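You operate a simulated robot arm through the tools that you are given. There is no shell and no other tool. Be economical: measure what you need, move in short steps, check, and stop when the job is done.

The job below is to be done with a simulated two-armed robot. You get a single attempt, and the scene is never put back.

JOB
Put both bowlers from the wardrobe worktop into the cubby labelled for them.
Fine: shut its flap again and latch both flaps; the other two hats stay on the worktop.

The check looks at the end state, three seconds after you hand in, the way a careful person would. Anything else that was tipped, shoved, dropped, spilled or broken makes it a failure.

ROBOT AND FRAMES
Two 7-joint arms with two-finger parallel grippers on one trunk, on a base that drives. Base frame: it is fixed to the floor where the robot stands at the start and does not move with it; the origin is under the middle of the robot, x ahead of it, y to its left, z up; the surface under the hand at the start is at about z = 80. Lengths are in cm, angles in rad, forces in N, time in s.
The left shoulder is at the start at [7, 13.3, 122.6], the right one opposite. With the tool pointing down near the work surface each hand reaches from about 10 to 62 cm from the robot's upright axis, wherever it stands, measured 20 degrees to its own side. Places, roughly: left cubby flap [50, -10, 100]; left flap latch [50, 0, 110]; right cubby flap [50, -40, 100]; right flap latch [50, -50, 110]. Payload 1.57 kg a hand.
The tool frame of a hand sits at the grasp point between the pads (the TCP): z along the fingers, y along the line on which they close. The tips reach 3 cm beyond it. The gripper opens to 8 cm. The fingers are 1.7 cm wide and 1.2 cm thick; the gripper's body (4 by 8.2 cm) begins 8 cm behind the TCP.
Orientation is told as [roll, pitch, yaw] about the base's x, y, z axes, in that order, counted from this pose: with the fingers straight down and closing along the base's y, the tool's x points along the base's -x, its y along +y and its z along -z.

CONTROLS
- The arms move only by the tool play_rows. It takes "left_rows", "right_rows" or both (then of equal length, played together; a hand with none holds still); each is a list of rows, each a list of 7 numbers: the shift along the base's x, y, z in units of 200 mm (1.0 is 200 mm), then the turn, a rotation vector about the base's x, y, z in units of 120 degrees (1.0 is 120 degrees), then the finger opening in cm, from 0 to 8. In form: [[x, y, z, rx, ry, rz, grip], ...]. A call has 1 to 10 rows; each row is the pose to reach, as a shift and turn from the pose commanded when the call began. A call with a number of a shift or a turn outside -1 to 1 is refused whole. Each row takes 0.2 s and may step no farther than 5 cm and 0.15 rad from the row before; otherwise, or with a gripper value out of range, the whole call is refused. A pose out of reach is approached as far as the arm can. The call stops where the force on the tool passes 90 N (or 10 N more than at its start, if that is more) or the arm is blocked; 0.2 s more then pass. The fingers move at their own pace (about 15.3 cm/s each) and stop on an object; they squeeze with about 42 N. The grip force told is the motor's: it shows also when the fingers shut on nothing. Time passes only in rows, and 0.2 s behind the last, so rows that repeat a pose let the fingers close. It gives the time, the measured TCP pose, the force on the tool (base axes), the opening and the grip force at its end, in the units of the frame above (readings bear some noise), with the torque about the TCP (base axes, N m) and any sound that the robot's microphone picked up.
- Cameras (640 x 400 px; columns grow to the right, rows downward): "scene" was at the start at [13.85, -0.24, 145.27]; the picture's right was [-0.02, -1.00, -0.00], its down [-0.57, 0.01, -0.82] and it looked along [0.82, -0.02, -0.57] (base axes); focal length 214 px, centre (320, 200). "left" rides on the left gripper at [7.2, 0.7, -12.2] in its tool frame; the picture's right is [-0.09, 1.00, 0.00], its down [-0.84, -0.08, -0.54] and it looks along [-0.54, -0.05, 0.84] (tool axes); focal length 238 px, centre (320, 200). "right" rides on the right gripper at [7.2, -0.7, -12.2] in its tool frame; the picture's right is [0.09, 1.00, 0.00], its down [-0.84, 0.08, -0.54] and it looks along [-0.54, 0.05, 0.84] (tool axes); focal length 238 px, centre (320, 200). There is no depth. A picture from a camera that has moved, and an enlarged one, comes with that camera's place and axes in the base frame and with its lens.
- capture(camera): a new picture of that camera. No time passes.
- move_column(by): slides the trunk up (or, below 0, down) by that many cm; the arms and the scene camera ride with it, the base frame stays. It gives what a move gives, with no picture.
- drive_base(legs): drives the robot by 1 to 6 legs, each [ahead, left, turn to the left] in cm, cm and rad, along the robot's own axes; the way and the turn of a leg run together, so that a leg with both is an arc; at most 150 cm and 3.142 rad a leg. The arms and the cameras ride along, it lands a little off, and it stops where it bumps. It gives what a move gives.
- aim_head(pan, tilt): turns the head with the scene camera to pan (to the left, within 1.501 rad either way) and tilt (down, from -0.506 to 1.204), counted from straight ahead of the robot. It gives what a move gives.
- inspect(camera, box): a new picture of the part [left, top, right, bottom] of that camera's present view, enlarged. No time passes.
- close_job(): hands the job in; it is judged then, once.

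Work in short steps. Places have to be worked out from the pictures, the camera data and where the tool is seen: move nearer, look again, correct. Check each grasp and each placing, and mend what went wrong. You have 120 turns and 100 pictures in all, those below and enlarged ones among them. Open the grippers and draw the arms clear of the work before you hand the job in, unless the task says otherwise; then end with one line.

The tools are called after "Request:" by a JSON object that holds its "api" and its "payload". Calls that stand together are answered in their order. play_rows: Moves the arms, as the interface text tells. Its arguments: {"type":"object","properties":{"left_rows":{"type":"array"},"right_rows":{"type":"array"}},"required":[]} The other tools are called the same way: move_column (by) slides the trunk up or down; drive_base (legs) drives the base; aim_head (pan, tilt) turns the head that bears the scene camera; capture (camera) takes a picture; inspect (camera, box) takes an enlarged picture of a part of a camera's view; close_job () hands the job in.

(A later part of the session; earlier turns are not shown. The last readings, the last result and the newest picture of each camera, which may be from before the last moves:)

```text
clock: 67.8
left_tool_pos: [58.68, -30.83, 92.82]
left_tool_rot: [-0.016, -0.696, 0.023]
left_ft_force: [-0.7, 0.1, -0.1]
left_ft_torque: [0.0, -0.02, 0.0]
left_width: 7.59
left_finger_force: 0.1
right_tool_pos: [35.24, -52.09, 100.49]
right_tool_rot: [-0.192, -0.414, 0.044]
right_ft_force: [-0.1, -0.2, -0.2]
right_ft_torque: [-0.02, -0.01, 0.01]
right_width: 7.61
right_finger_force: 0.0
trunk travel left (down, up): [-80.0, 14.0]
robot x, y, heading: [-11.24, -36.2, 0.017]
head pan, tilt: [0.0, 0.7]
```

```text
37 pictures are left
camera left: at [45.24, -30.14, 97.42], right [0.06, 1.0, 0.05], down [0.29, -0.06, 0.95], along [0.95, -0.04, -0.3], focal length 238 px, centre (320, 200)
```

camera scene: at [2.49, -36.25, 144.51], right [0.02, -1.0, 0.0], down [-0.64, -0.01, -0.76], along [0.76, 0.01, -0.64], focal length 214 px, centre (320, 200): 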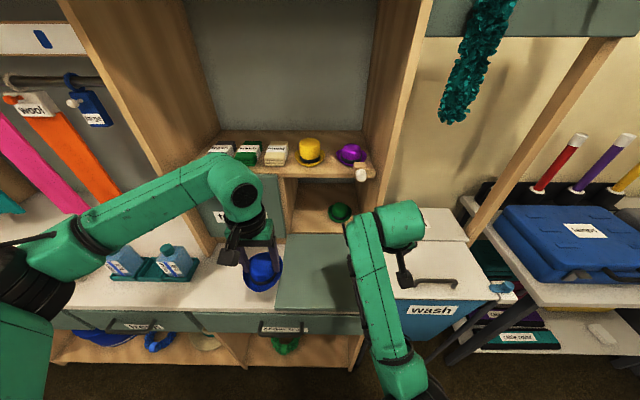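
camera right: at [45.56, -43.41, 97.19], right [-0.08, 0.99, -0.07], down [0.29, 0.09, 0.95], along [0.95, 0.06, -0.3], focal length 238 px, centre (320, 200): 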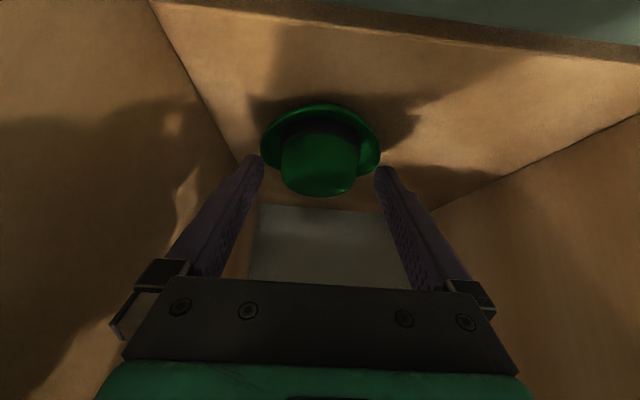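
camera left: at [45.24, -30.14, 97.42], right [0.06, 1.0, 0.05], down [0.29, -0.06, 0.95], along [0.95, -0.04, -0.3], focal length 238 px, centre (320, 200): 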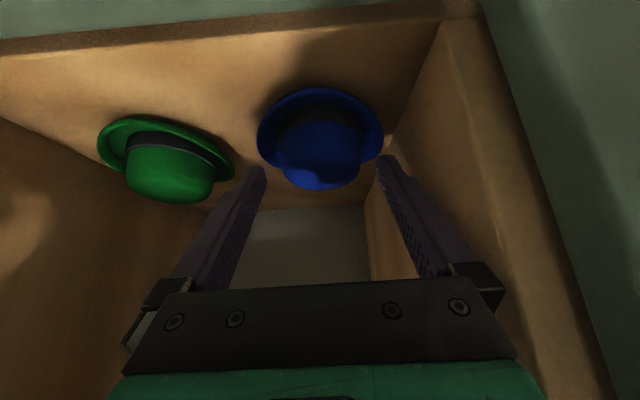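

Both bowlers sit upright inside. Withdraw the left hand.

Request:
{"api": "play_rows", "payload": {"left_rows": [[-0.05, 0, 0.03, 0, 0, 0, 7.6], [-0.15, 0, 0.05, 0, 0, 0, 7.6], [-0.3, 0, 0.05, 0, 0, 0, 7.6], [-0.5, 0, 0.05, 0, 0, 0, 7.6], [-0.7, 0, 0.1, 0, 0, 0, 7.6], [-0.9, 0.03, 0.2, 0, 0, 0, 7.6]]}}

Request:
{"api": "drive_base", "payload": {"legs": [[-12, 0, -0.018]]}}

Request:
{"api": "capture", "payload": {"camera": "scene"}}

```text
clock: 69.2
left_tool_pos: [40.67, -29.89, 96.73]
left_tool_rot: [-0.016, -0.698, 0.024]
left_ft_force: [-0.6, 0.4, 0.7]
left_ft_torque: [0.0, 0.02, -0.03]
left_width: 7.57
left_finger_force: 0.1
right_tool_pos: [35.26, -51.99, 100.6]
right_tool_rot: [-0.192, -0.416, 0.044]
right_ft_force: [-0.5, -0.1, -0.3]
right_ft_torque: [0.0, 0.02, 0.0]
right_width: 7.59
right_finger_force: 0.1
trunk travel left (down, up): [-80.0, 14.0]
robot x, y, heading: [-10.92, -36.34, 0.018]
head pan, tilt: [0.0, 0.7]
```

```text
clock: 70.5
left_tool_pos: [29.01, -30.9, 96.59]
left_tool_rot: [-0.016, -0.696, 0.004]
left_ft_force: [0.8, 0.2, 0.4]
left_ft_torque: [0.02, -0.01, -0.01]
left_width: 7.6
left_finger_force: 0.1
right_tool_pos: [23.11, -53.09, 100.54]
right_tool_rot: [-0.19, -0.414, 0.026]
right_ft_force: [0.0, -0.5, -0.5]
right_ft_torque: [0.05, -0.01, 0.03]
right_width: 7.61
right_finger_force: 0.0
trunk travel left (down, up): [-80.0, 14.0]
robot x, y, heading: [-22.85, -36.5, -0.002]
head pan, tilt: [0.0, 0.7]
```

```text
36 pictures are left
camera scene: at [-9.44, -36.51, 144.5], right [0.0, -1.0, 0.0], down [-0.65, 0.0, -0.76], along [0.76, 0.0, -0.65], focal length 214 px, centre (320, 200)
```

scene: 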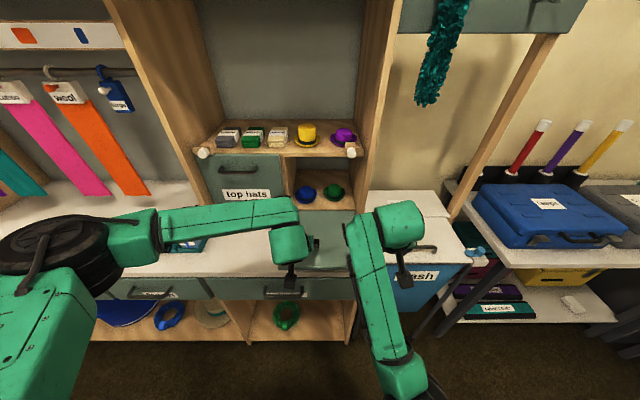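

Both bowlers are in the cubby. Park the left hand up, then drive to the earlier pose (x≈-18, y≈-5) to regrip the flap handle.

Request:
{"api": "play_rows", "payload": {"left_rows": [[-0.03, 0.1, 0.18, 0, 0.0555, 0, 7.6], [-0.06, 0.2, 0.36, 0, 0.111, 0, 7.6], [-0.09, 0.3, 0.54, 0, 0.1665, 0, 7.6], [-0.12, 0.4, 0.7, 0, 0.222, 0, 7.6], [-0.15, 0.5, 0.85, 0, 0.2775, 0, 7.6], [-0.2, 0.6, 1.0, 0, 0.333, 0, 7.6]]}}

Request:
{"api": "drive_base", "payload": {"legs": [[0, 31.5, 0], [5, 0, 0.002]]}}

Request:
{"api": "play_rows", "payload": {"right_rows": [[0, -0.1, 0.05, 0.05, -0.0343, -0.0266, 7.6], [0, -0.2, 0.1, 0.1, -0.0685, -0.0532, 7.6], [0, -0.3, 0.15, 0.15, -0.1028, -0.0797, 7.6], [0, -0.4, 0.2, 0.2, -0.137, -0.1063, 7.6], [0, -0.5, 0.2, 0.25, -0.1713, -0.1329, 7.6], [0, -0.6, 0.2, 0.3, -0.2055, -0.1595, 7.6], [0, -0.7, 0.2, 0.35, -0.2398, -0.186, 7.6], [0, -0.75, 0.2, 0.4, -0.2741, -0.2126, 7.6], [0, -0.75, 0.2, 0.45, -0.3083, -0.2392, 7.6], [0, -0.75, 0.2, 0.5, -0.3426, -0.2658, 7.6]]}}

```text
clock: 71.9
left_tool_pos: [24.89, -18.94, 116.58]
left_tool_rot: [-0.014, 0.002, 0.0]
left_ft_force: [-0.2, -0.2, -0.2]
left_ft_torque: [0.02, 0.04, 0.0]
left_width: 7.6
left_finger_force: 0.2
right_tool_pos: [22.96, -53.08, 100.46]
right_tool_rot: [-0.192, -0.415, 0.026]
right_ft_force: [0.6, 0.1, 0.0]
right_ft_torque: [-0.05, 0.04, 0.01]
right_width: 7.61
right_finger_force: 0.1
trunk travel left (down, up): [-80.0, 14.0]
robot x, y, heading: [-23.18, -36.6, 0.002]
head pan, tilt: [0.0, 0.7]
```

```text
clock: 74.5
left_tool_pos: [29.33, 11.71, 116.95]
left_tool_rot: [-0.012, -0.005, 0.002]
left_ft_force: [0.0, -0.1, 0.6]
left_ft_torque: [0.04, -0.03, -0.03]
left_width: 7.58
left_finger_force: 0.1
right_tool_pos: [27.5, -22.46, 100.76]
right_tool_rot: [-0.191, -0.421, 0.024]
right_ft_force: [-0.5, 0.3, 0.4]
right_ft_torque: [0.02, -0.03, 0.04]
right_width: 7.59
right_finger_force: 0.0
trunk travel left (down, up): [-80.0, 14.0]
robot x, y, heading: [-17.89, -5.47, -0.002]
head pan, tilt: [0.0, 0.7]
```

```text
clock: 76.7
left_tool_pos: [29.9, 11.79, 116.58]
left_tool_rot: [-0.013, 0.0, 0.002]
left_ft_force: [0.1, 0.6, 0.4]
left_ft_torque: [0.02, -0.01, 0.0]
left_width: 7.6
left_finger_force: 0.0
right_tool_pos: [27.74, -41.09, 106.97]
right_tool_rot: [1.136, -0.548, -1.254]
right_ft_force: [-0.3, -0.5, 0.5]
right_ft_torque: [0.0, 0.0, 0.01]
right_width: 7.61
right_finger_force: 0.0
trunk travel left (down, up): [-80.0, 14.0]
robot x, y, heading: [-17.73, -5.32, -0.004]
head pan, tilt: [0.0, 0.7]
stopped in row 10 (right hand): the arm was blocked; the commanded pose is now the measured one
```

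The wrist hit a joint limit again near the centre. Move the hand outward/up to where this orientation worked before, then finish rotating.

Request:
{"api": "play_rows", "payload": {"right_rows": [[0.1, -0.15, 0.15, 0, 0, 0, 7.6], [0.2, -0.3, 0.3, 0, 0, 0, 7.6], [0.25, -0.4, 0.38, 0.0573, -0.0319, -0.0177, 7.6], [0.25, -0.4, 0.38, 0.1146, -0.0638, -0.0354, 7.6], [0.25, -0.4, 0.38, 0.1719, -0.0956, -0.053, 7.6], [0.25, -0.4, 0.38, 0.2292, -0.1275, -0.0707, 7.6], [0.25, -0.4, 0.38, 0.2865, -0.1594, -0.0884, 7.6]]}}

```text
clock: 78.3
left_tool_pos: [29.89, 11.68, 116.44]
left_tool_rot: [-0.013, 0.0, 0.002]
left_ft_force: [0.0, 0.0, 0.0]
left_ft_torque: [-0.03, 0.0, -0.01]
left_width: 7.61
left_finger_force: 0.0
right_tool_pos: [32.84, -49.19, 114.67]
right_tool_rot: [1.572, 0.001, -1.569]
right_ft_force: [0.3, 0.2, 0.5]
right_ft_torque: [-0.01, 0.02, -0.02]
right_width: 7.63
right_finger_force: 0.0
trunk travel left (down, up): [-80.0, 14.0]
robot x, y, heading: [-18.16, -5.42, -0.004]
head pan, tilt: [0.0, 0.7]
```

Orientation achieved. Move back beyond the flap's edge and lower toward handle height, in stages.

Request:
{"api": "play_rows", "payload": {"right_rows": [[-0.15, 0.1, -0.05, 0, 0, 0, 2.6], [-0.3, 0.2, -0.1, 0, 0, 0, 2.6], [-0.45, 0.3, -0.15, 0, 0, 0, 2.6], [-0.6, 0.4, -0.25, 0, 0, 0, 2.6], [-0.63, 0.5, -0.4, 0, 0, 0, 2.6], [-0.63, 0.6, -0.58, 0, 0, 0, 2.6], [-0.63, 0.62, -0.78, 0, 0, 0, 2.6], [-0.63, 0.62, -1.0, 0, 0, 0, 2.6]]}}

Request:
{"api": "capture", "payload": {"camera": "right"}}

```text
clock: 79.6
left_tool_pos: [29.82, 11.85, 116.73]
left_tool_rot: [-0.014, 0.0, 0.001]
left_ft_force: [-0.6, -0.2, -0.8]
left_ft_torque: [-0.03, -0.02, 0.01]
left_width: 7.59
left_finger_force: 0.0
right_tool_pos: [22.83, -41.63, 106.56]
right_tool_rot: [1.592, -0.138, -1.53]
right_ft_force: [0.5, 0.1, 0.2]
right_ft_torque: [-0.03, -0.03, -0.04]
right_width: 2.58
right_finger_force: 0.2
right hand out of reach, approached as far as the arm can: row 3, 4, 5, 6
trunk travel left (down, up): [-80.0, 14.0]
robot x, y, heading: [-18.25, -5.55, -0.006]
head pan, tilt: [0.0, 0.7]
stopped in row 6 (right hand): the arm was blocked; the commanded pose is now the measured one
```

```text
35 pictures are left
camera right: at [10.2, -34.97, 104.63], right [-0.03, 0.23, 0.97], down [-0.51, -0.84, 0.18], along [0.86, -0.49, 0.14], focal length 238 px, centre (320, 200)
```

right: 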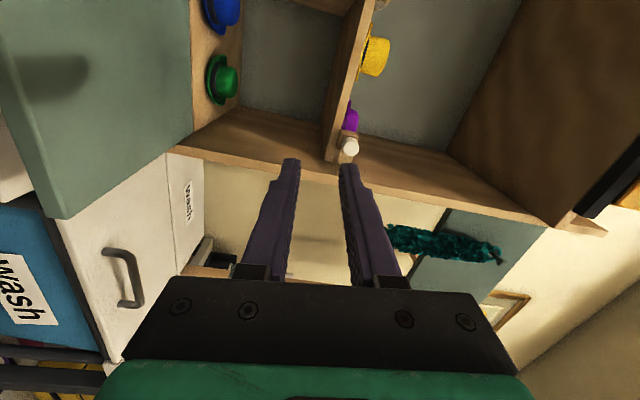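

Too close to the body again. Back the base up 7 cm (and a little left), then restore orientation and lower with more extension.

Request:
{"api": "drive_base", "payload": {"legs": [[-7, 3, 0.005]]}}

Request:
{"api": "play_rows", "payload": {"right_rows": [[0.1, -0.1, 0, 0, 0, 0, 2.6], [0.2, -0.15, 0, 0.022, 0.003, -0.0065, 2.6], [0.25, -0.15, 0, 0.044, 0.006, -0.013, 2.6], [0.25, -0.15, -0.1, 0.066, 0.01, -0.0196, 2.6], [0.25, -0.12, -0.25, 0.066, 0.01, -0.0196, 2.6], [0.25, -0.09, -0.4, 0.066, 0.01, -0.0196, 2.6]]}}

```text
clock: 80.7
left_tool_pos: [23.21, 14.85, 116.29]
left_tool_rot: [-0.012, 0.003, 0.007]
left_ft_force: [0.1, 1.1, 0.1]
left_ft_torque: [0.02, 0.01, 0.0]
left_width: 7.61
left_finger_force: 0.0
right_tool_pos: [16.28, -38.46, 106.43]
right_tool_rot: [1.588, -0.133, -1.526]
right_ft_force: [0.4, -0.1, 0.1]
right_ft_torque: [-0.01, 0.01, 0.04]
right_width: 2.6
right_finger_force: 0.0
trunk travel left (down, up): [-80.0, 14.0]
robot x, y, heading: [-24.43, -2.6, -0.007]
head pan, tilt: [0.0, 0.7]
```

```text
clock: 82.1
left_tool_pos: [22.94, 15.05, 116.55]
left_tool_rot: [-0.013, 0.0, 0.006]
left_ft_force: [1.2, 0.0, 0.3]
left_ft_torque: [0.01, -0.04, -0.01]
left_width: 7.63
left_finger_force: 0.0
right_tool_pos: [21.25, -40.13, 98.47]
right_tool_rot: [1.573, 0.001, -1.566]
right_ft_force: [-0.3, 0.4, 0.4]
right_ft_torque: [-0.03, 0.03, -0.01]
right_width: 2.59
right_finger_force: 0.0
trunk travel left (down, up): [-80.0, 14.0]
robot x, y, heading: [-25.16, -2.65, 0.004]
head pan, tilt: [0.0, 0.7]
```

Works now. Lower to handle height just outside the flap edge.

Request:
{"api": "play_rows", "payload": {"right_rows": [[-0.03, 0.05, -0.18, 0, 0, 0, 2.6], [-0.03, 0.1, -0.36, 0, 0, 0, 2.6], [-0.03, 0.15, -0.54, 0, 0, 0, 2.6], [-0.03, 0.165, -0.735, 0, 0, 0, 2.6]]}}

Request:
{"api": "capture", "payload": {"camera": "right"}}

```text
clock: 83.1
left_tool_pos: [23.11, 14.96, 116.58]
left_tool_rot: [-0.013, -0.001, 0.006]
left_ft_force: [0.4, 0.4, 0.3]
left_ft_torque: [0.02, 0.0, 0.02]
left_width: 7.61
left_finger_force: 0.1
right_tool_pos: [20.83, -36.95, 83.89]
right_tool_rot: [1.574, 0.005, -1.566]
right_ft_force: [0.5, -0.5, 0.3]
right_ft_torque: [-0.01, -0.01, -0.04]
right_width: 2.6
right_finger_force: 0.0
trunk travel left (down, up): [-80.0, 14.0]
robot x, y, heading: [-25.05, -2.78, 0.007]
head pan, tilt: [0.0, 0.7]
```

```text
34 pictures are left
camera right: at [8.43, -29.85, 83.14], right [0.0, 0.09, 1.0], down [-0.54, -0.84, 0.07], along [0.84, -0.54, 0.05], focal length 238 px, centre (320, 200)
```

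right: 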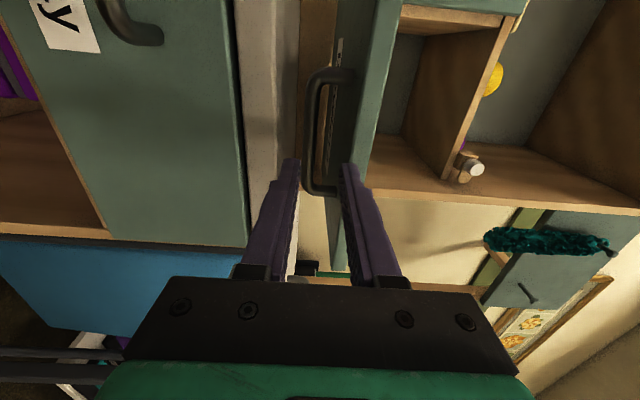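

View matches the earlier withdrawal. Slide forward around the bar and close.

Request:
{"api": "play_rows", "payload": {"right_rows": [[0.12, 0, 0, 0, 0, 0, 2.6], [0.24, 0, 0, 0, 0, 0, 2.6], [0.36, 0, 0, 0, 0, 0, 2.6], [0.46, 0, 0, 0, 0, 0, 2.6], [0.46, 0, 0, 0, 0, 0, 0], [0.46, 0, 0, 0, 0, 0, 0], [0.46, 0, 0, 0, 0, 0, 0]]}}

Request:
{"api": "capture", "payload": {"camera": "right"}}

```text
clock: 84.2
left_tool_pos: [21.27, 15.11, 117.1]
left_tool_rot: [-0.017, -0.015, -0.001]
left_ft_force: [-1.0, 0.4, -0.3]
left_ft_torque: [-0.08, -0.02, 0.0]
left_width: 7.63
left_finger_force: 0.0
right_tool_pos: [27.14, -36.98, 83.01]
right_tool_rot: [1.549, 0.0, -1.571]
right_ft_force: [-55.6, 4.6, -5.7]
right_ft_torque: [-0.07, 0.2, 1.21]
right_width: 1.0
right_finger_force: 28.4
trunk travel left (down, up): [-80.0, 14.0]
robot x, y, heading: [-25.44, -2.74, -0.002]
head pan, tilt: [0.0, 0.7]
stopped in row 5 (right hand): the force on the tool passed its limit at 101 N (the readings are from after the stop); the commanded pose is now the measured one
```

```text
33 pictures are left
camera right: at [14.89, -29.7, 82.62], right [0.02, 0.09, 1.0], down [-0.54, -0.84, 0.09], along [0.84, -0.54, 0.03], focal length 238 px, centre (320, 200)
```

right: 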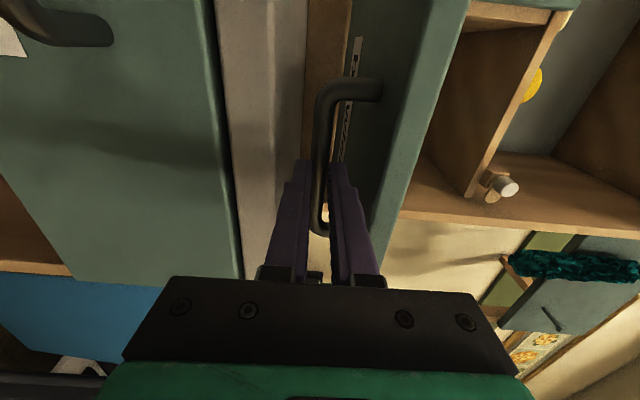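

A fingertip bumped the bar (flap slightly off in height). Open, back off 2 cm, and look closely.

Request:
{"api": "play_rows", "payload": {"right_rows": [[0, 0, 0, 0, 0, 0, 3], [0, 0, 0, 0, 0, 0, 3], [-0.15, 0, 0.02, 0, 0, 0, 3], [-0.15, 0, 0.02, 0, 0, 0, 3]]}}

Request:
{"api": "inspect", "payload": {"camera": "right", "box": [220, 60, 440, 290]}}

Request:
{"api": "capture", "payload": {"camera": "scene"}}

```text
clock: 85.2
left_tool_pos: [22.94, 14.89, 116.46]
left_tool_rot: [-0.014, 0.002, 0.003]
left_ft_force: [-0.5, -0.1, -0.1]
left_ft_torque: [0.0, 0.04, 0.0]
left_width: 7.6
left_finger_force: 0.1
right_tool_pos: [25.93, -37.11, 83.29]
right_tool_rot: [1.552, 0.001, -1.569]
right_ft_force: [0.1, -0.3, -0.2]
right_ft_torque: [0.0, 0.0, 0.01]
right_width: 3.0
right_finger_force: 0.1
trunk travel left (down, up): [-80.0, 14.0]
robot x, y, heading: [-24.98, -2.52, -0.002]
head pan, tilt: [0.0, 0.7]
```

```text
1.74 times, centred on (330, 175) of right
camera zoom: at [13.59, -29.85, 82.82], right [0.02, 0.09, 1.0], down [-0.54, -0.84, 0.09], along [0.84, -0.54, 0.03], focal length 414 px, centre (303, 244)
```

zoom: 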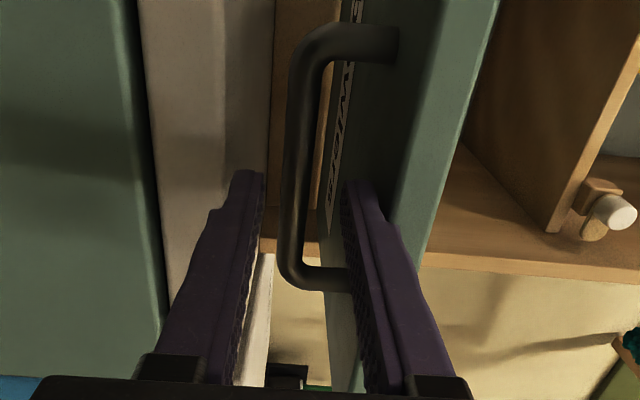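

```text
31 pictures are left
camera scene: at [-11.49, -2.65, 144.5], right [0.0, -1.0, 0.0], down [-0.65, 0.0, -0.76], along [0.76, 0.0, -0.65], focal length 214 px, centre (320, 200)
```

scene: 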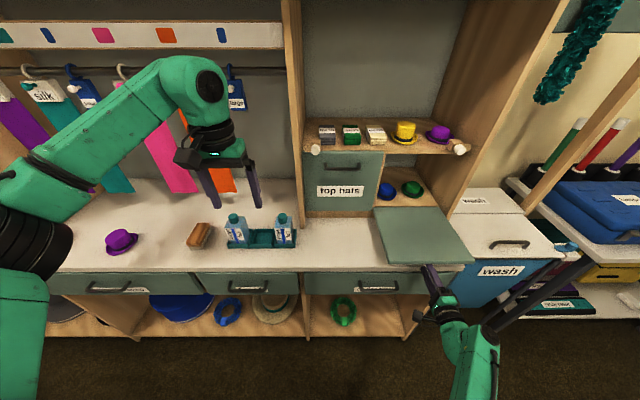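

The flap underside is at z≈85.8 and bar centre z≈82.8, so the upper finger was too high. Back off, lower to z≈82.9 with 2.3 opening, and go in again.

Request:
{"api": "play_rows", "payload": {"right_rows": [[-0.12, 0, -0.0, 0, 0, 0, 2.3], [-0.15, 0, -0.02, 0, 0, 0, 2.3], [-0.05, 0, -0.02, 0, 0, 0, 2.3], [0.05, 0, -0.02, 0, 0, 0, 2.3], [0.1, 0, -0.02, 0, 0, 0, 2.3]]}}

Request:
{"api": "inspect", "payload": {"camera": "right", "box": [220, 60, 440, 290]}}

```text
clock: 86.4
left_tool_pos: [22.86, 14.89, 116.47]
left_tool_rot: [-0.014, -0.001, 0.003]
left_ft_force: [0.6, 0.8, -0.5]
left_ft_torque: [0.0, -0.01, -0.03]
left_width: 7.59
left_finger_force: 0.1
right_tool_pos: [27.89, -37.22, 82.94]
right_tool_rot: [1.551, 0.001, -1.569]
right_ft_force: [1.1, 0.6, 0.3]
right_ft_torque: [-0.01, -0.01, 0.0]
right_width: 2.29
right_finger_force: 0.0
trunk travel left (down, up): [-80.0, 14.0]
robot x, y, heading: [-25.34, -2.68, -0.004]
head pan, tilt: [0.0, 0.7]
```

```text
1.74 times, centred on (330, 175) of right
camera zoom: at [15.52, -29.96, 82.5], right [0.02, 0.09, 1.0], down [-0.54, -0.84, 0.09], along [0.84, -0.54, 0.03], focal length 414 px, centre (303, 244)
```

zoom: 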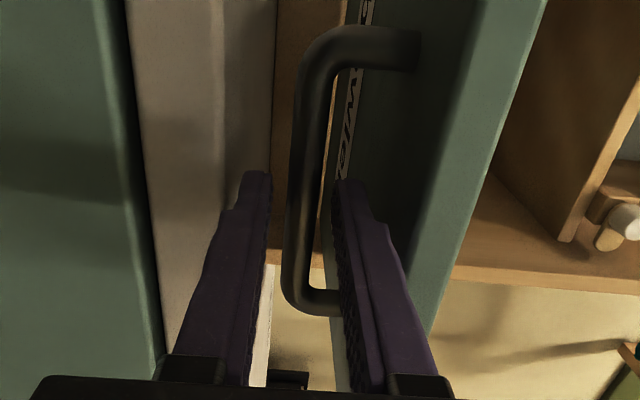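

Now the finger is in the gap, no contact. Forward 2 cm more and close.

Request:
{"api": "play_rows", "payload": {"right_rows": [[0.05, 0, 0, 0, 0, 0, 2.3], [0.1, 0, 0, 0, 0, 0, 2.3], [0.1, 0, 0, 0, 0, 0, 1], [0.1, 0, 0, 0, 0, 0, 0], [0.1, 0, 0, 0, 0, 0, 0]]}}

```text
clock: 87.6
left_tool_pos: [22.75, 14.91, 116.5]
left_tool_rot: [-0.014, -0.001, 0.004]
left_ft_force: [-0.1, 0.6, 0.0]
left_ft_torque: [0.02, -0.01, 0.01]
left_width: 7.57
left_finger_force: 0.1
right_tool_pos: [29.8, -37.01, 83.06]
right_tool_rot: [1.553, 0.001, -1.569]
right_ft_force: [2.9, -1.0, 5.1]
right_ft_torque: [-0.36, 0.0, -0.25]
right_width: 1.28
right_finger_force: 29.8
trunk travel left (down, up): [-80.0, 14.0]
robot x, y, heading: [-25.45, -2.57, -0.003]
head pan, tilt: [0.0, 0.7]
```

Bar gripped (1.28). Raise the flap along the reverse arc to 45°.

Request:
{"api": "play_rows", "payload": {"right_rows": [[-0.003, 0, 0.155, 0, 0, 0, 0], [0.01, 0, 0.31, 0, 0, 0, 0], [0.033, 0, 0.435, 0, 0, 0, 0], [0.075, 0, 0.55, 0, 0, 0, 0], [0.133, 0, 0.675, 0, 0, 0, 0], [0.198, 0, 0.785, 0, 0, 0, 0]]}}

Request:
{"api": "capture", "payload": {"camera": "right"}}

```text
clock: 89.0
left_tool_pos: [22.89, 14.66, 116.49]
left_tool_rot: [-0.013, 0.0, 0.003]
left_ft_force: [-0.8, 0.1, 0.3]
left_ft_torque: [-0.02, 0.01, -0.02]
left_width: 7.61
left_finger_force: 0.1
right_tool_pos: [33.91, -37.17, 98.88]
right_tool_rot: [1.553, 0.003, -1.571]
right_ft_force: [1.4, -5.7, -3.5]
right_ft_torque: [-0.44, 0.03, 0.13]
right_width: 1.27
right_finger_force: 29.7
trunk travel left (down, up): [-80.0, 14.0]
robot x, y, heading: [-25.38, -2.6, 0.001]
head pan, tilt: [0.0, 0.7]
```

```text
29 pictures are left
camera right: at [21.55, -29.83, 98.29], right [0.02, 0.09, 1.0], down [-0.54, -0.84, 0.08], along [0.84, -0.54, 0.03], focal length 238 px, centre (320, 200)
```

right: 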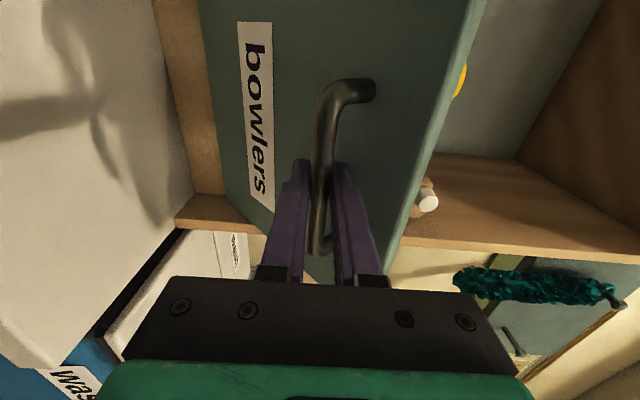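

Continue to closed.

Request:
{"api": "play_rows", "payload": {"right_rows": [[0.0925, 0, 0.1025, 0, 0, 0, 0], [0.1925, 0, 0.1975, 0, 0, 0, 0], [0.3075, 0, 0.2775, 0, 0, 0, 0], [0.4275, 0, 0.3475, 0, 0, 0, 0], [0.5175, 0, 0.3875, 0, 0, 0, 0], [0.6075, 0, 0.4175, 0, 0, 0, 0], [0.6925, 0, 0.4375, 0, 0, 0, 0], [0.71, 0, 0.4375, 0, 0, 0, 0]]}}

Request:
{"api": "capture", "payload": {"camera": "scene"}}

Request:
{"api": "capture", "payload": {"camera": "right"}}

```text
clock: 90.8
left_tool_pos: [22.6, 14.82, 116.65]
left_tool_rot: [-0.014, -0.002, 0.004]
left_ft_force: [0.5, -1.7, -0.3]
left_ft_torque: [-0.02, 0.01, 0.01]
left_width: 7.59
left_finger_force: 0.1
right_tool_pos: [47.81, -37.13, 107.44]
right_tool_rot: [1.556, 0.001, -1.567]
right_ft_force: [-8.7, -0.8, -2.1]
right_ft_torque: [-0.05, -0.02, -0.07]
right_width: 1.27
right_finger_force: 29.2
trunk travel left (down, up): [-80.0, 14.0]
robot x, y, heading: [-25.21, -2.6, -0.004]
head pan, tilt: [0.0, 0.7]
```

```text
28 pictures are left
camera scene: at [-11.93, -2.66, 144.54], right [0.0, -1.0, 0.0], down [-0.64, 0.0, -0.77], along [0.77, 0.0, -0.64], focal length 214 px, centre (320, 200)
```

scene: 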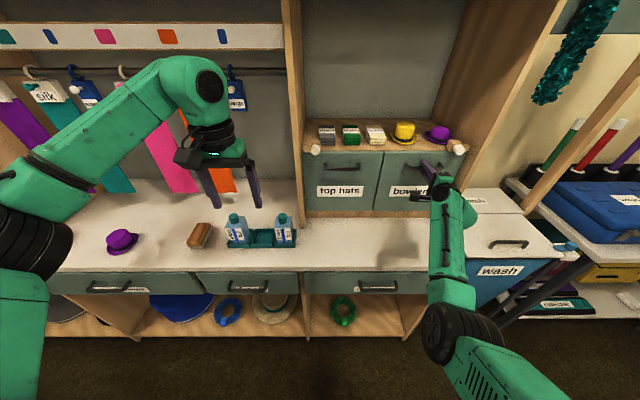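

```text
27 pictures are left
camera right: at [35.53, -29.84, 107.02], right [0.02, 0.09, 1.0], down [-0.54, -0.84, 0.08], along [0.84, -0.54, 0.04], focal length 238 px, centre (320, 200)
```

right: 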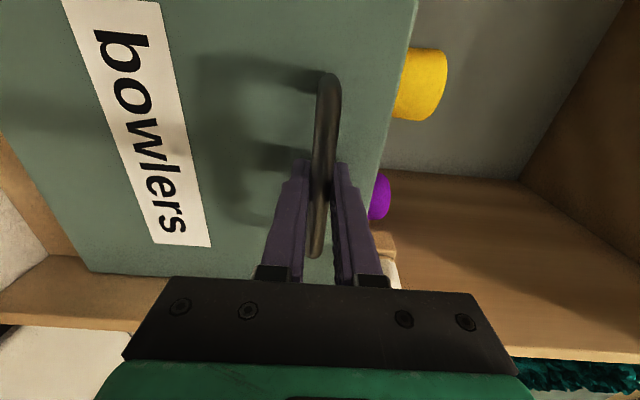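

Flap is closed. Release, back out, then roll the hand to close horizontally while moving to face the right latch knob.

Request:
{"api": "play_rows", "payload": {"right_rows": [[0, 0, 0, 0, 0, 0, 4], [0, 0, 0, 0, 0, 0, 4], [-0.1, 0, 0, 0, 0, 0, 4], [-0.25, 0, 0, 0, 0, 0, 6], [-0.4, 0, 0, 0, 0, 0, 6]]}}

Request:
{"api": "play_rows", "payload": {"right_rows": [[0, -0.05, 0.03, -0.07, 0, 0, 6], [0, -0.1, 0.06, -0.14, 0, 0, 6], [0, -0.15, 0.09, -0.21, 0, 0, 6], [0, -0.2, 0.12, -0.28, 0, 0, 6], [0, -0.25, 0.15, -0.35, 0, 0, 6], [0, -0.3, 0.18, -0.42, 0, 0, 6], [0, -0.35, 0.21, -0.49, 0, 0, 6], [0, -0.4, 0.24, -0.56, 0, 0, 6], [0, -0.43, 0.27, -0.63, 0, 0, 6], [0, -0.455, 0.3, -0.7, 0, 0, 6]]}}

Request:
{"api": "capture", "payload": {"camera": "right"}}

```text
clock: 92.0
left_tool_pos: [22.71, 14.79, 116.59]
left_tool_rot: [-0.013, -0.002, 0.004]
left_ft_force: [-0.5, 0.8, -0.2]
left_ft_torque: [0.02, -0.03, 0.02]
left_width: 7.6
left_finger_force: 0.1
right_tool_pos: [40.07, -37.0, 107.45]
right_tool_rot: [1.554, 0.002, -1.568]
right_ft_force: [0.3, 0.2, -0.3]
right_ft_torque: [0.03, 0.0, -0.03]
right_width: 5.99
right_finger_force: 0.1
trunk travel left (down, up): [-80.0, 14.0]
robot x, y, heading: [-25.04, -2.61, -0.002]
head pan, tilt: [0.0, 0.7]
```

```text
clock: 94.2
left_tool_pos: [22.79, 14.82, 116.68]
left_tool_rot: [-0.013, 0.0, 0.004]
left_ft_force: [0.1, 0.5, -0.1]
left_ft_torque: [-0.01, 0.0, -0.05]
left_width: 7.58
left_finger_force: 0.2
right_tool_pos: [39.96, -46.26, 113.43]
right_tool_rot: [1.539, -1.466, -1.556]
right_ft_force: [-0.6, 0.1, 0.1]
right_ft_torque: [0.0, -0.02, -0.02]
right_width: 6.02
right_finger_force: 0.1
trunk travel left (down, up): [-80.0, 14.0]
robot x, y, heading: [-25.26, -2.73, -0.004]
head pan, tilt: [0.0, 0.7]
```

```text
26 pictures are left
camera right: at [27.67, -45.86, 106.19], right [0.02, 1.0, 0.01], down [-0.54, 0.0, 0.84], along [0.84, -0.02, 0.54], focal length 238 px, centre (320, 200)
```

right: 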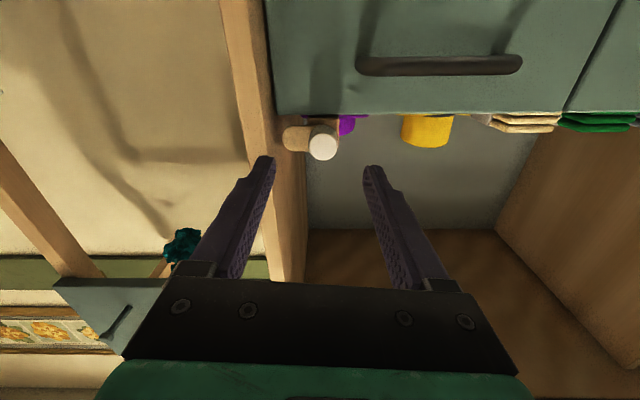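

Knob tip at ≈[49, -46.0, 113.7], diameter ~2.8. Advance with 4.5 opening to TCP x≈47.6 and look.

Request:
{"api": "play_rows", "payload": {"right_rows": [[0.05, 0.012, 0.012, 0, 0, 0, 4.5], [0.15, 0.012, 0.012, 0, 0, 0, 4.5], [0.25, 0.012, 0.012, 0, 0, 0, 4.5], [0.33, 0.012, 0.012, 0, 0, 0, 4.5], [0.38, 0.012, 0.012, 0, 0, 0, 4.5]]}}

Request:
{"api": "inspect", "payload": {"camera": "right", "box": [200, 60, 440, 290]}}

```text
clock: 95.4
left_tool_pos: [22.56, 14.88, 116.76]
left_tool_rot: [-0.015, -0.003, 0.004]
left_ft_force: [0.7, 0.6, -0.7]
left_ft_torque: [0.01, -0.01, -0.02]
left_width: 7.6
left_finger_force: 0.1
right_tool_pos: [47.3, -45.96, 113.72]
right_tool_rot: [1.57, -1.467, -1.588]
right_ft_force: [-7.8, 0.8, 1.3]
right_ft_torque: [0.0, 0.03, -0.16]
right_width: 4.46
right_finger_force: 0.1
trunk travel left (down, up): [-80.0, 14.0]
robot x, y, heading: [-25.03, -2.55, 0.001]
head pan, tilt: [0.0, 0.7]
```

```text
1.74 times, centred on (320, 175) of right
camera zoom: at [35.01, -45.64, 106.57], right [0.02, 1.0, 0.01], down [-0.54, 0.0, 0.84], along [0.84, -0.02, 0.54], focal length 414 px, centre (320, 244)
```

zoom: 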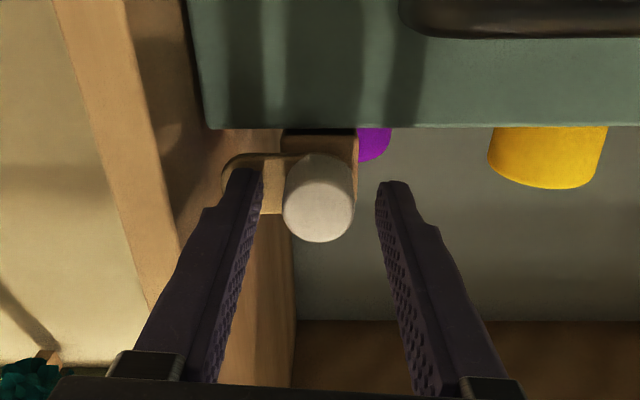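

The outer fingertip just touches the tongue. Back off 0.4 cm and close on the knob.

Request:
{"api": "play_rows", "payload": {"right_rows": [[-0.035, 0, 0, 0, 0, 0, 4.5], [-0.035, 0, 0, 0, 0, 0, 3], [-0.035, 0, 0, 0, 0, 0, 1], [-0.035, 0, 0, 0, 0, 0, 1]]}}

Request:
{"api": "inspect", "payload": {"camera": "right", "box": [200, 60, 440, 290]}}

```text
clock: 96.4
left_tool_pos: [22.97, 14.91, 116.51]
left_tool_rot: [-0.014, -0.001, 0.003]
left_ft_force: [0.6, 0.8, 0.1]
left_ft_torque: [0.04, 0.01, 0.01]
left_width: 7.59
left_finger_force: 0.0
right_tool_pos: [46.94, -46.11, 113.51]
right_tool_rot: [1.534, -1.464, -1.551]
right_ft_force: [2.2, 0.5, 0.5]
right_ft_torque: [0.0, 0.02, -0.01]
right_width: 2.73
right_finger_force: 37.4
trunk travel left (down, up): [-80.0, 14.0]
robot x, y, heading: [-25.35, -2.69, 0.002]
head pan, tilt: [0.0, 0.7]
```

```text
1.74 times, centred on (320, 175) of right
camera zoom: at [34.65, -45.65, 106.3], right [0.02, 1.0, 0.01], down [-0.54, 0.0, 0.84], along [0.84, -0.02, 0.54], focal length 414 px, centre (320, 244)
```

zoom: 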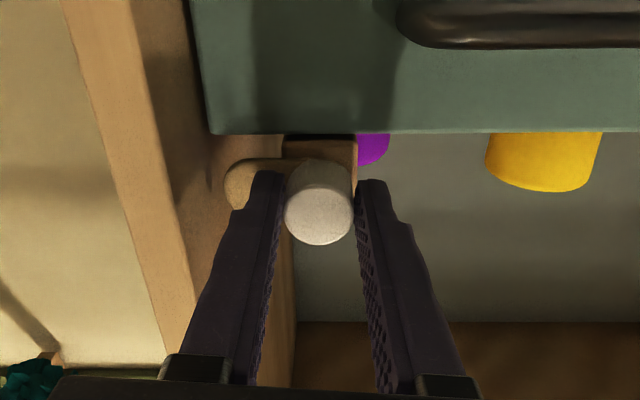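

Knob gripped. Turn +30° about x first and check torque and tongue.

Request:
{"api": "play_rows", "payload": {"right_rows": [[0, 0, 0, 0.065, 0, 0, 1], [0, 0, 0, 0.13, 0, 0, 1], [0, 0, 0, 0.195, 0, 0, 1], [0, 0, 0, 0.26, 0, 0, 1]]}}

Request:
{"api": "inspect", "payload": {"camera": "scene", "box": [400, 110, 500, 180]}}

```text
clock: 97.4
left_tool_pos: [22.83, 14.85, 116.67]
left_tool_rot: [-0.014, 0.001, 0.002]
left_ft_force: [-0.1, -0.4, 0.0]
left_ft_torque: [0.02, 0.02, 0.0]
left_width: 7.6
left_finger_force: 0.1
right_tool_pos: [46.92, -45.87, 113.62]
right_tool_rot: [1.548, -0.918, -1.566]
right_ft_force: [0.3, -0.6, -0.9]
right_ft_torque: [0.01, 0.2, 0.11]
right_width: 2.7
right_finger_force: 37.9
trunk travel left (down, up): [-80.0, 14.0]
robot x, y, heading: [-25.23, -2.67, 0.003]
head pan, tilt: [0.0, 0.7]
```

```text
5.71 times, centred on (450, 145) of scene
camera zoom: at [-11.6, -2.64, 144.51], right [0.0, -1.0, 0.0], down [-0.64, 0.0, -0.76], along [0.76, 0.0, -0.64], focal length 1226 px, centre (-423, 514)
```

zoom: 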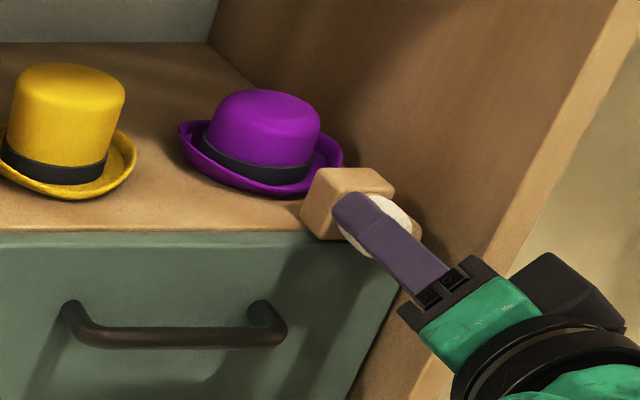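

Turning freely. Continue the remaining ~60°.

Request:
{"api": "play_rows", "payload": {"right_rows": [[0, 0, 0, 0.065, 0, 0, 1], [0, 0, 0, 0.13, 0, 0, 1], [0, 0, 0, 0.195, 0, 0, 1], [0, 0, 0, 0.26, 0, 0, 1], [0, 0, 0, 0.325, 0, 0, 1], [0, 0, 0, 0.39, 0, 0, 1], [0, 0, 0, 0.44, 0, 0, 1], [0, 0, 0, 0.49, 0, 0, 1]]}}

Request:
{"api": "capture", "payload": {"camera": "right"}}

```text
clock: 99.2
left_tool_pos: [22.78, 15.02, 116.54]
left_tool_rot: [-0.013, 0.001, 0.003]
left_ft_force: [0.1, -1.1, 0.9]
left_ft_torque: [-0.01, 0.02, 0.03]
left_width: 7.6
left_finger_force: 0.1
right_tool_pos: [46.86, -45.91, 113.68]
right_tool_rot: [1.554, 0.108, -1.57]
right_ft_force: [4.9, -0.3, 7.4]
right_ft_torque: [-0.02, -0.37, 0.14]
right_width: 2.7
right_finger_force: 37.4
trunk travel left (down, up): [-80.0, 14.0]
robot x, y, heading: [-25.37, -2.68, -0.004]
head pan, tilt: [0.0, 0.7]
```

```text
22 pictures are left
camera right: at [34.65, -38.67, 114.03], right [0.02, -0.02, 1.0], down [-0.54, -0.84, 0.0], along [0.84, -0.54, -0.02], focal length 238 px, centre (320, 200)
```

right: 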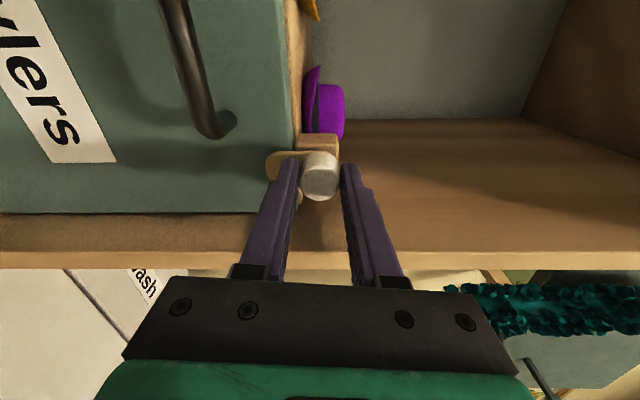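

Tongue now points down over the flap (image left). Zoom to confirm.

Request:
{"api": "inspect", "payload": {"camera": "right", "box": [230, 110, 390, 230]}}

```text
3.33 times, centred on (310, 170) of right
camera zoom: at [34.65, -38.67, 114.03], right [0.02, -0.02, 1.0], down [-0.54, -0.84, 0.0], along [0.84, -0.54, -0.02], focal length 794 px, centre (353, 300)
```

zoom: 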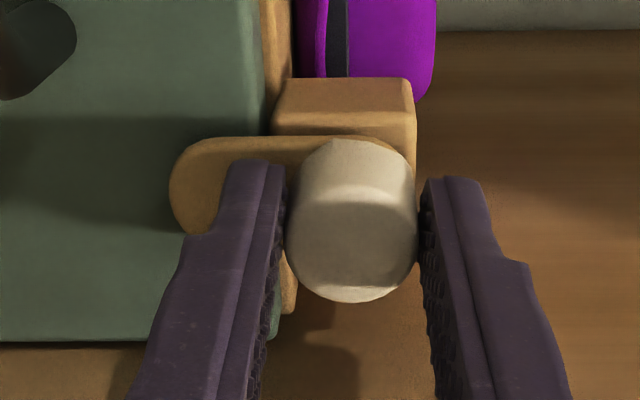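

Right flap latched, tongue vertical over the flap. Release, back out, and turn the right hand back to pointing down.

Request:
{"api": "play_rows", "payload": {"right_rows": [[0, 0, 0, 0, 0, 0, 3.5], [0, 0, 0, 0, 0, 0, 4.5], [-0.1, 0, 0, 0, 0, 0, 4.5], [-0.25, 0, 0, 0, 0, 0, 4.5], [-0.4, 0, 0, 0, 0, 0, 4.5]]}}

Request:
{"api": "play_rows", "payload": {"right_rows": [[-0.03, 0, 0, -0.041, 0.041, 0.041, 5], [-0.06, 0, 0, -0.082, 0.082, 0.082, 5], [-0.09, 0, 0, -0.123, 0.123, 0.123, 5], [-0.12, 0, 0, -0.164, 0.164, 0.164, 5], [-0.15, 0, 0, -0.205, 0.205, 0.205, 5], [-0.18, 0, 0, -0.246, 0.246, 0.246, 5], [-0.21, 0, 0, -0.287, 0.287, 0.287, 5], [-0.24, 0, 0, -0.328, 0.328, 0.328, 5], [-0.27, 0, 0, -0.369, 0.369, 0.369, 5], [-0.3, 0, 0, -0.41, 0.41, 0.41, 5]]}}

Request:
{"api": "play_rows", "payload": {"right_rows": [[-0.05, 0.05, 0, -0.041, 0.041, 0.041, 5], [-0.1, 0.1, 0, -0.082, 0.082, 0.082, 5], [-0.15, 0.15, 0, -0.123, 0.123, 0.123, 5], [-0.2, 0.2, 0, -0.164, 0.164, 0.164, 5]]}}

```text
clock: 100.4
left_tool_pos: [22.68, 14.92, 116.58]
left_tool_rot: [-0.014, -0.002, 0.003]
left_ft_force: [0.3, 0.1, -0.3]
left_ft_torque: [-0.03, 0.0, -0.02]
left_width: 7.6
left_finger_force: 0.1
right_tool_pos: [38.7, -45.98, 113.74]
right_tool_rot: [1.554, 0.107, -1.567]
right_ft_force: [-0.3, 0.5, -0.3]
right_ft_torque: [-0.01, 0.05, 0.0]
right_width: 4.49
right_finger_force: 0.0
trunk travel left (down, up): [-80.0, 14.0]
robot x, y, heading: [-25.21, -2.34, -0.005]
head pan, tilt: [0.0, 0.7]
```

```text
clock: 102.6
left_tool_pos: [22.87, 14.84, 116.58]
left_tool_rot: [-0.015, 0.0, 0.004]
left_ft_force: [-0.4, 0.7, 0.2]
left_ft_torque: [0.02, -0.03, -0.01]
left_width: 7.59
left_finger_force: 0.0
right_tool_pos: [32.95, -46.07, 113.63]
right_tool_rot: [0.419, -0.228, -0.512]
right_ft_force: [0.0, -0.2, 0.3]
right_ft_torque: [-0.01, 0.0, 0.02]
right_width: 5.01
right_finger_force: 0.2
trunk travel left (down, up): [-80.0, 14.0]
robot x, y, heading: [-25.15, -2.41, -0.003]
head pan, tilt: [0.0, 0.7]
```

```text
clock: 103.6
left_tool_pos: [22.84, 15.03, 116.52]
left_tool_rot: [-0.015, -0.001, 0.004]
left_ft_force: [0.0, 0.5, 0.3]
left_ft_torque: [-0.01, -0.01, -0.01]
left_width: 7.58
left_finger_force: 0.0
right_tool_pos: [28.73, -41.95, 113.62]
right_tool_rot: [-0.01, -0.004, -0.114]
right_ft_force: [0.0, 0.6, -0.3]
right_ft_torque: [0.01, 0.01, 0.0]
right_width: 4.99
right_finger_force: 0.1
trunk travel left (down, up): [-80.0, 14.0]
robot x, y, heading: [-25.42, -2.38, 0.002]
head pan, tilt: [0.0, 0.7]
```

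Tuck the right hand back, then drive right 38 cm so the left hand reaches the left latch from its own side.

Request:
{"api": "play_rows", "payload": {"right_rows": [[-0.2, 0.1, 0, 0, 0, 0, 5], [-0.35, 0.25, 0, 0, 0, 0, 5], [-0.5, 0.4, 0, 0, 0, 0, 5], [-0.6, 0.55, 0, 0, 0, 0, 5], [-0.6, 0.75, 0, 0, 0, 0, 5]]}}

Request:
{"api": "drive_base", "payload": {"legs": [[0, -38, 0]]}}

Request:
{"api": "play_rows", "payload": {"left_rows": [[0.07, 0.1, 0, 0, -0.07, 0, 7.6], [0.14, 0.2, 0, 0, -0.14, 0, 7.6], [0.21, 0.3, 0, 0, -0.21, 0, 7.6], [0.28, 0.4, 0, 0, -0.28, 0, 7.6], [0.35, 0.5, 0, 0, -0.35, 0, 7.6], [0.42, 0.6, 0, 0, -0.42, 0, 7.6], [0.49, 0.7, 0, 0, -0.49, 0, 7.6], [0.56, 0.8, 0, 0, -0.56, 0, 7.6], [0.63, 0.9, 0, 0, -0.63, 0, 7.6], [0.7, 1.0, -0.1, 0, -0.7, 0, 7.6]]}}

Request:
{"api": "capture", "payload": {"camera": "left"}}

```text
clock: 104.8
left_tool_pos: [22.88, 15.02, 116.51]
left_tool_rot: [-0.016, 0.0, 0.003]
left_ft_force: [0.3, -0.3, 0.3]
left_ft_torque: [-0.02, 0.01, -0.06]
left_width: 7.57
left_finger_force: 0.1
right_tool_pos: [16.85, -26.59, 113.8]
right_tool_rot: [-0.012, -0.005, -0.115]
right_ft_force: [-0.2, 0.3, -0.1]
right_ft_torque: [-0.01, 0.01, -0.02]
right_width: 5.01
right_finger_force: 0.2
trunk travel left (down, up): [-80.0, 14.0]
robot x, y, heading: [-25.12, -2.56, -0.002]
head pan, tilt: [0.0, 0.7]
```

```text
clock: 107.2
left_tool_pos: [22.78, -22.68, 116.47]
left_tool_rot: [-0.015, 0.0, 0.009]
left_ft_force: [-0.1, -0.4, -0.8]
left_ft_torque: [-0.03, -0.01, 0.02]
left_width: 7.57
left_finger_force: 0.1
right_tool_pos: [16.99, -64.46, 113.82]
right_tool_rot: [-0.013, -0.004, -0.108]
right_ft_force: [-0.6, -0.4, -0.2]
right_ft_torque: [-0.04, -0.02, -0.01]
right_width: 5.0
right_finger_force: 0.0
trunk travel left (down, up): [-80.0, 14.0]
robot x, y, heading: [-25.19, -40.34, -0.001]
head pan, tilt: [0.0, 0.7]
```

```text
clock: 109.4
left_tool_pos: [36.95, -2.5, 114.41]
left_tool_rot: [-0.12, -1.466, 0.106]
left_ft_force: [0.2, -0.1, -1.1]
left_ft_torque: [0.02, 0.02, 0.02]
left_width: 7.59
left_finger_force: 0.1
right_tool_pos: [16.99, -64.45, 113.79]
right_tool_rot: [-0.012, -0.004, -0.109]
right_ft_force: [-0.2, -0.3, -0.3]
right_ft_torque: [0.02, 0.02, 0.01]
right_width: 4.99
right_finger_force: 0.0
trunk travel left (down, up): [-80.0, 14.0]
robot x, y, heading: [-25.29, -40.47, 0.001]
head pan, tilt: [0.0, 0.7]
```

```text
20 pictures are left
camera left: at [24.07, -1.72, 108.46], right [0.02, 1.0, 0.08], down [-0.45, -0.06, 0.89], along [0.89, -0.06, 0.45], focal length 238 px, centre (320, 200)
```

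left: 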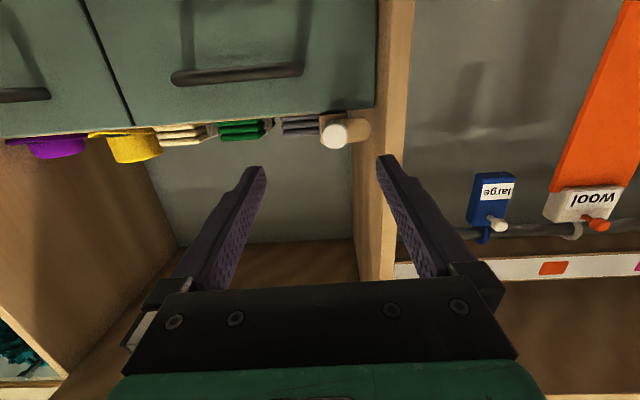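

Left knob at ≈[49, -1.35, 113.75]. Align, finish the pitch, then advance to x≈47 with 4.2 opening.

Request:
{"api": "play_rows", "payload": {"left_rows": [[0, 0.03, -0.018, 0, -0.05, 0, 4.2], [0.05, 0.057, -0.035, 0, -0.05, 0, 4.2], [0.15, 0.057, -0.035, 0, -0.05, 0, 4.2], [0.25, 0.057, -0.035, 0, -0.05, 0, 4.2], [0.3, 0.057, -0.035, 0, -0.05, 0, 4.2]]}}

Request:
{"api": "inspect", "payload": {"camera": "left", "box": [200, 60, 440, 290]}}

```text
clock: 110.6
left_tool_pos: [42.79, -1.56, 113.79]
left_tool_rot: [-1.651, -1.562, 1.637]
left_ft_force: [-0.4, 1.1, 0.1]
left_ft_torque: [0.0, -0.02, -0.01]
left_width: 4.19
left_finger_force: 0.0
right_tool_pos: [17.03, -64.57, 113.76]
right_tool_rot: [-0.01, -0.003, -0.108]
right_ft_force: [-0.1, 0.4, -0.3]
right_ft_torque: [0.03, 0.03, 0.01]
right_width: 4.98
right_finger_force: 0.1
trunk travel left (down, up): [-80.0, 14.0]
robot x, y, heading: [-25.48, -40.65, 0.001]
head pan, tilt: [0.0, 0.7]
```

```text
1.74 times, centred on (320, 175) of left
camera zoom: at [30.56, -0.76, 106.66], right [0.01, 1.0, 0.08], down [-0.54, -0.06, 0.84], along [0.84, -0.06, 0.54], focal length 414 px, centre (320, 244)
```

zoom: 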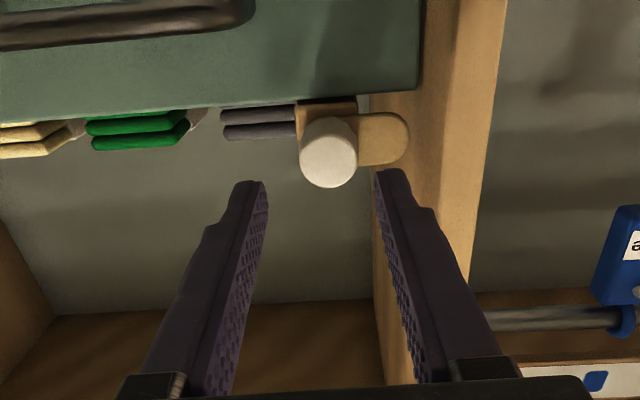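

Aligned within 0.2 cm. Advance and close on the knob.

Request:
{"api": "play_rows", "payload": {"left_rows": [[0.08, 0.01, -0.003, 0, 0, 0, 4.2], [0.16, 0.01, -0.003, 0, 0, 0, 4.2], [0.205, 0.01, -0.003, 0, 0, 0, 4.2], [0.205, 0.01, -0.003, 0, 0, 0, 3], [0.205, 0.01, -0.003, 0, 0, 0, 1], [0.205, 0.01, -0.003, 0, 0, 0, 1]]}}

Request:
{"api": "inspect", "payload": {"camera": "left", "box": [200, 60, 440, 290]}}

```text
clock: 112.0
left_tool_pos: [46.8, -1.32, 113.58]
left_tool_rot: [-1.643, -1.563, 1.631]
left_ft_force: [0.8, 1.6, 1.1]
left_ft_torque: [0.04, 0.03, 0.08]
left_width: 2.72
left_finger_force: 37.4
right_tool_pos: [16.94, -64.41, 113.9]
right_tool_rot: [-0.01, -0.004, -0.109]
right_ft_force: [0.1, 0.2, -0.1]
right_ft_torque: [0.02, -0.01, -0.03]
right_width: 5.0
right_finger_force: 0.1
trunk travel left (down, up): [-80.0, 14.0]
robot x, y, heading: [-25.1, -40.52, -0.001]
head pan, tilt: [0.0, 0.7]
```

```text
1.74 times, centred on (320, 175) of left
camera zoom: at [34.68, -0.4, 106.46], right [0.01, 1.0, 0.08], down [-0.54, -0.06, 0.84], along [0.84, -0.06, 0.54], focal length 414 px, centre (320, 244)
```

zoom: 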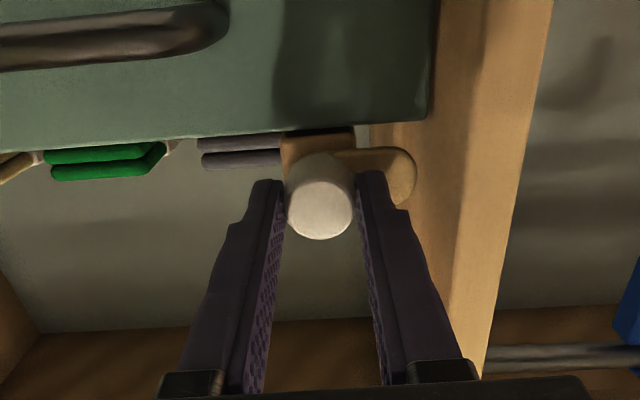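

Left knob gripped (2.72). Turn −90° about x so the tongue points down.

Request:
{"api": "play_rows", "payload": {"left_rows": [[0, 0, 0, -0.065, 0, 0, 1], [0, 0, 0, -0.13, 0, 0, 1], [0, 0, 0, -0.195, 0, 0, 1], [0, 0, 0, -0.26, 0, 0, 1], [0, 0, 0, -0.325, 0, 0, 1]]}}

Request:
{"api": "play_rows", "payload": {"left_rows": [[0, 0, 0, -0.065, 0, 0, 1], [0, 0, 0, -0.13, 0, 0, 1], [0, 0, 0, -0.195, 0, 0, 1], [0, 0, 0, -0.26, 0, 0, 1], [0, 0, 0, -0.325, 0, 0, 1], [0, 0, 0, -0.375, 0, 0, 1], [0, 0, 0, -0.425, 0, 0, 1]]}}

Request:
{"api": "inspect", "payload": {"camera": "left", "box": [200, 60, 440, 290]}}

```text
clock: 113.2
left_tool_pos: [46.78, -1.35, 113.55]
left_tool_rot: [-1.582, -0.877, 1.568]
left_ft_force: [0.5, 1.8, -3.3]
left_ft_torque: [0.0, 0.11, -0.04]
left_width: 2.68
left_finger_force: 37.7
right_tool_pos: [17.07, -64.33, 113.62]
right_tool_rot: [-0.011, -0.004, -0.107]
right_ft_force: [-0.4, 0.2, -0.2]
right_ft_torque: [-0.02, 0.02, -0.02]
right_width: 4.99
right_finger_force: 0.0
trunk travel left (down, up): [-80.0, 14.0]
robot x, y, heading: [-24.97, -40.73, 0.0]
head pan, tilt: [0.0, 0.7]
```

```text
clock: 114.8
left_tool_pos: [46.83, -1.3, 113.68]
left_tool_rot: [-1.582, 0.011, 1.573]
left_ft_force: [-7.3, 0.3, -9.9]
left_ft_torque: [0.44, 0.32, -0.24]
left_width: 2.7
left_finger_force: 37.8
right_tool_pos: [16.94, -64.41, 113.82]
right_tool_rot: [-0.01, -0.004, -0.11]
right_ft_force: [0.9, -0.7, 0.4]
right_ft_torque: [0.04, 0.02, -0.02]
right_width: 5.0
right_finger_force: 0.0
trunk travel left (down, up): [-80.0, 14.0]
robot x, y, heading: [-25.36, -40.65, 0.003]
head pan, tilt: [0.0, 0.7]
```

```text
1.74 times, centred on (320, 175) of left
camera zoom: at [34.68, -8.41, 112.91], right [0.01, 0.08, -1.0], down [-0.54, 0.84, 0.06], along [0.84, 0.54, 0.05], focal length 414 px, centre (320, 244)
```

zoom: 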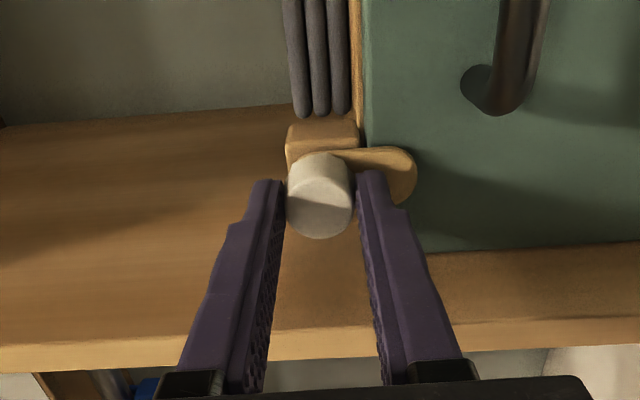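

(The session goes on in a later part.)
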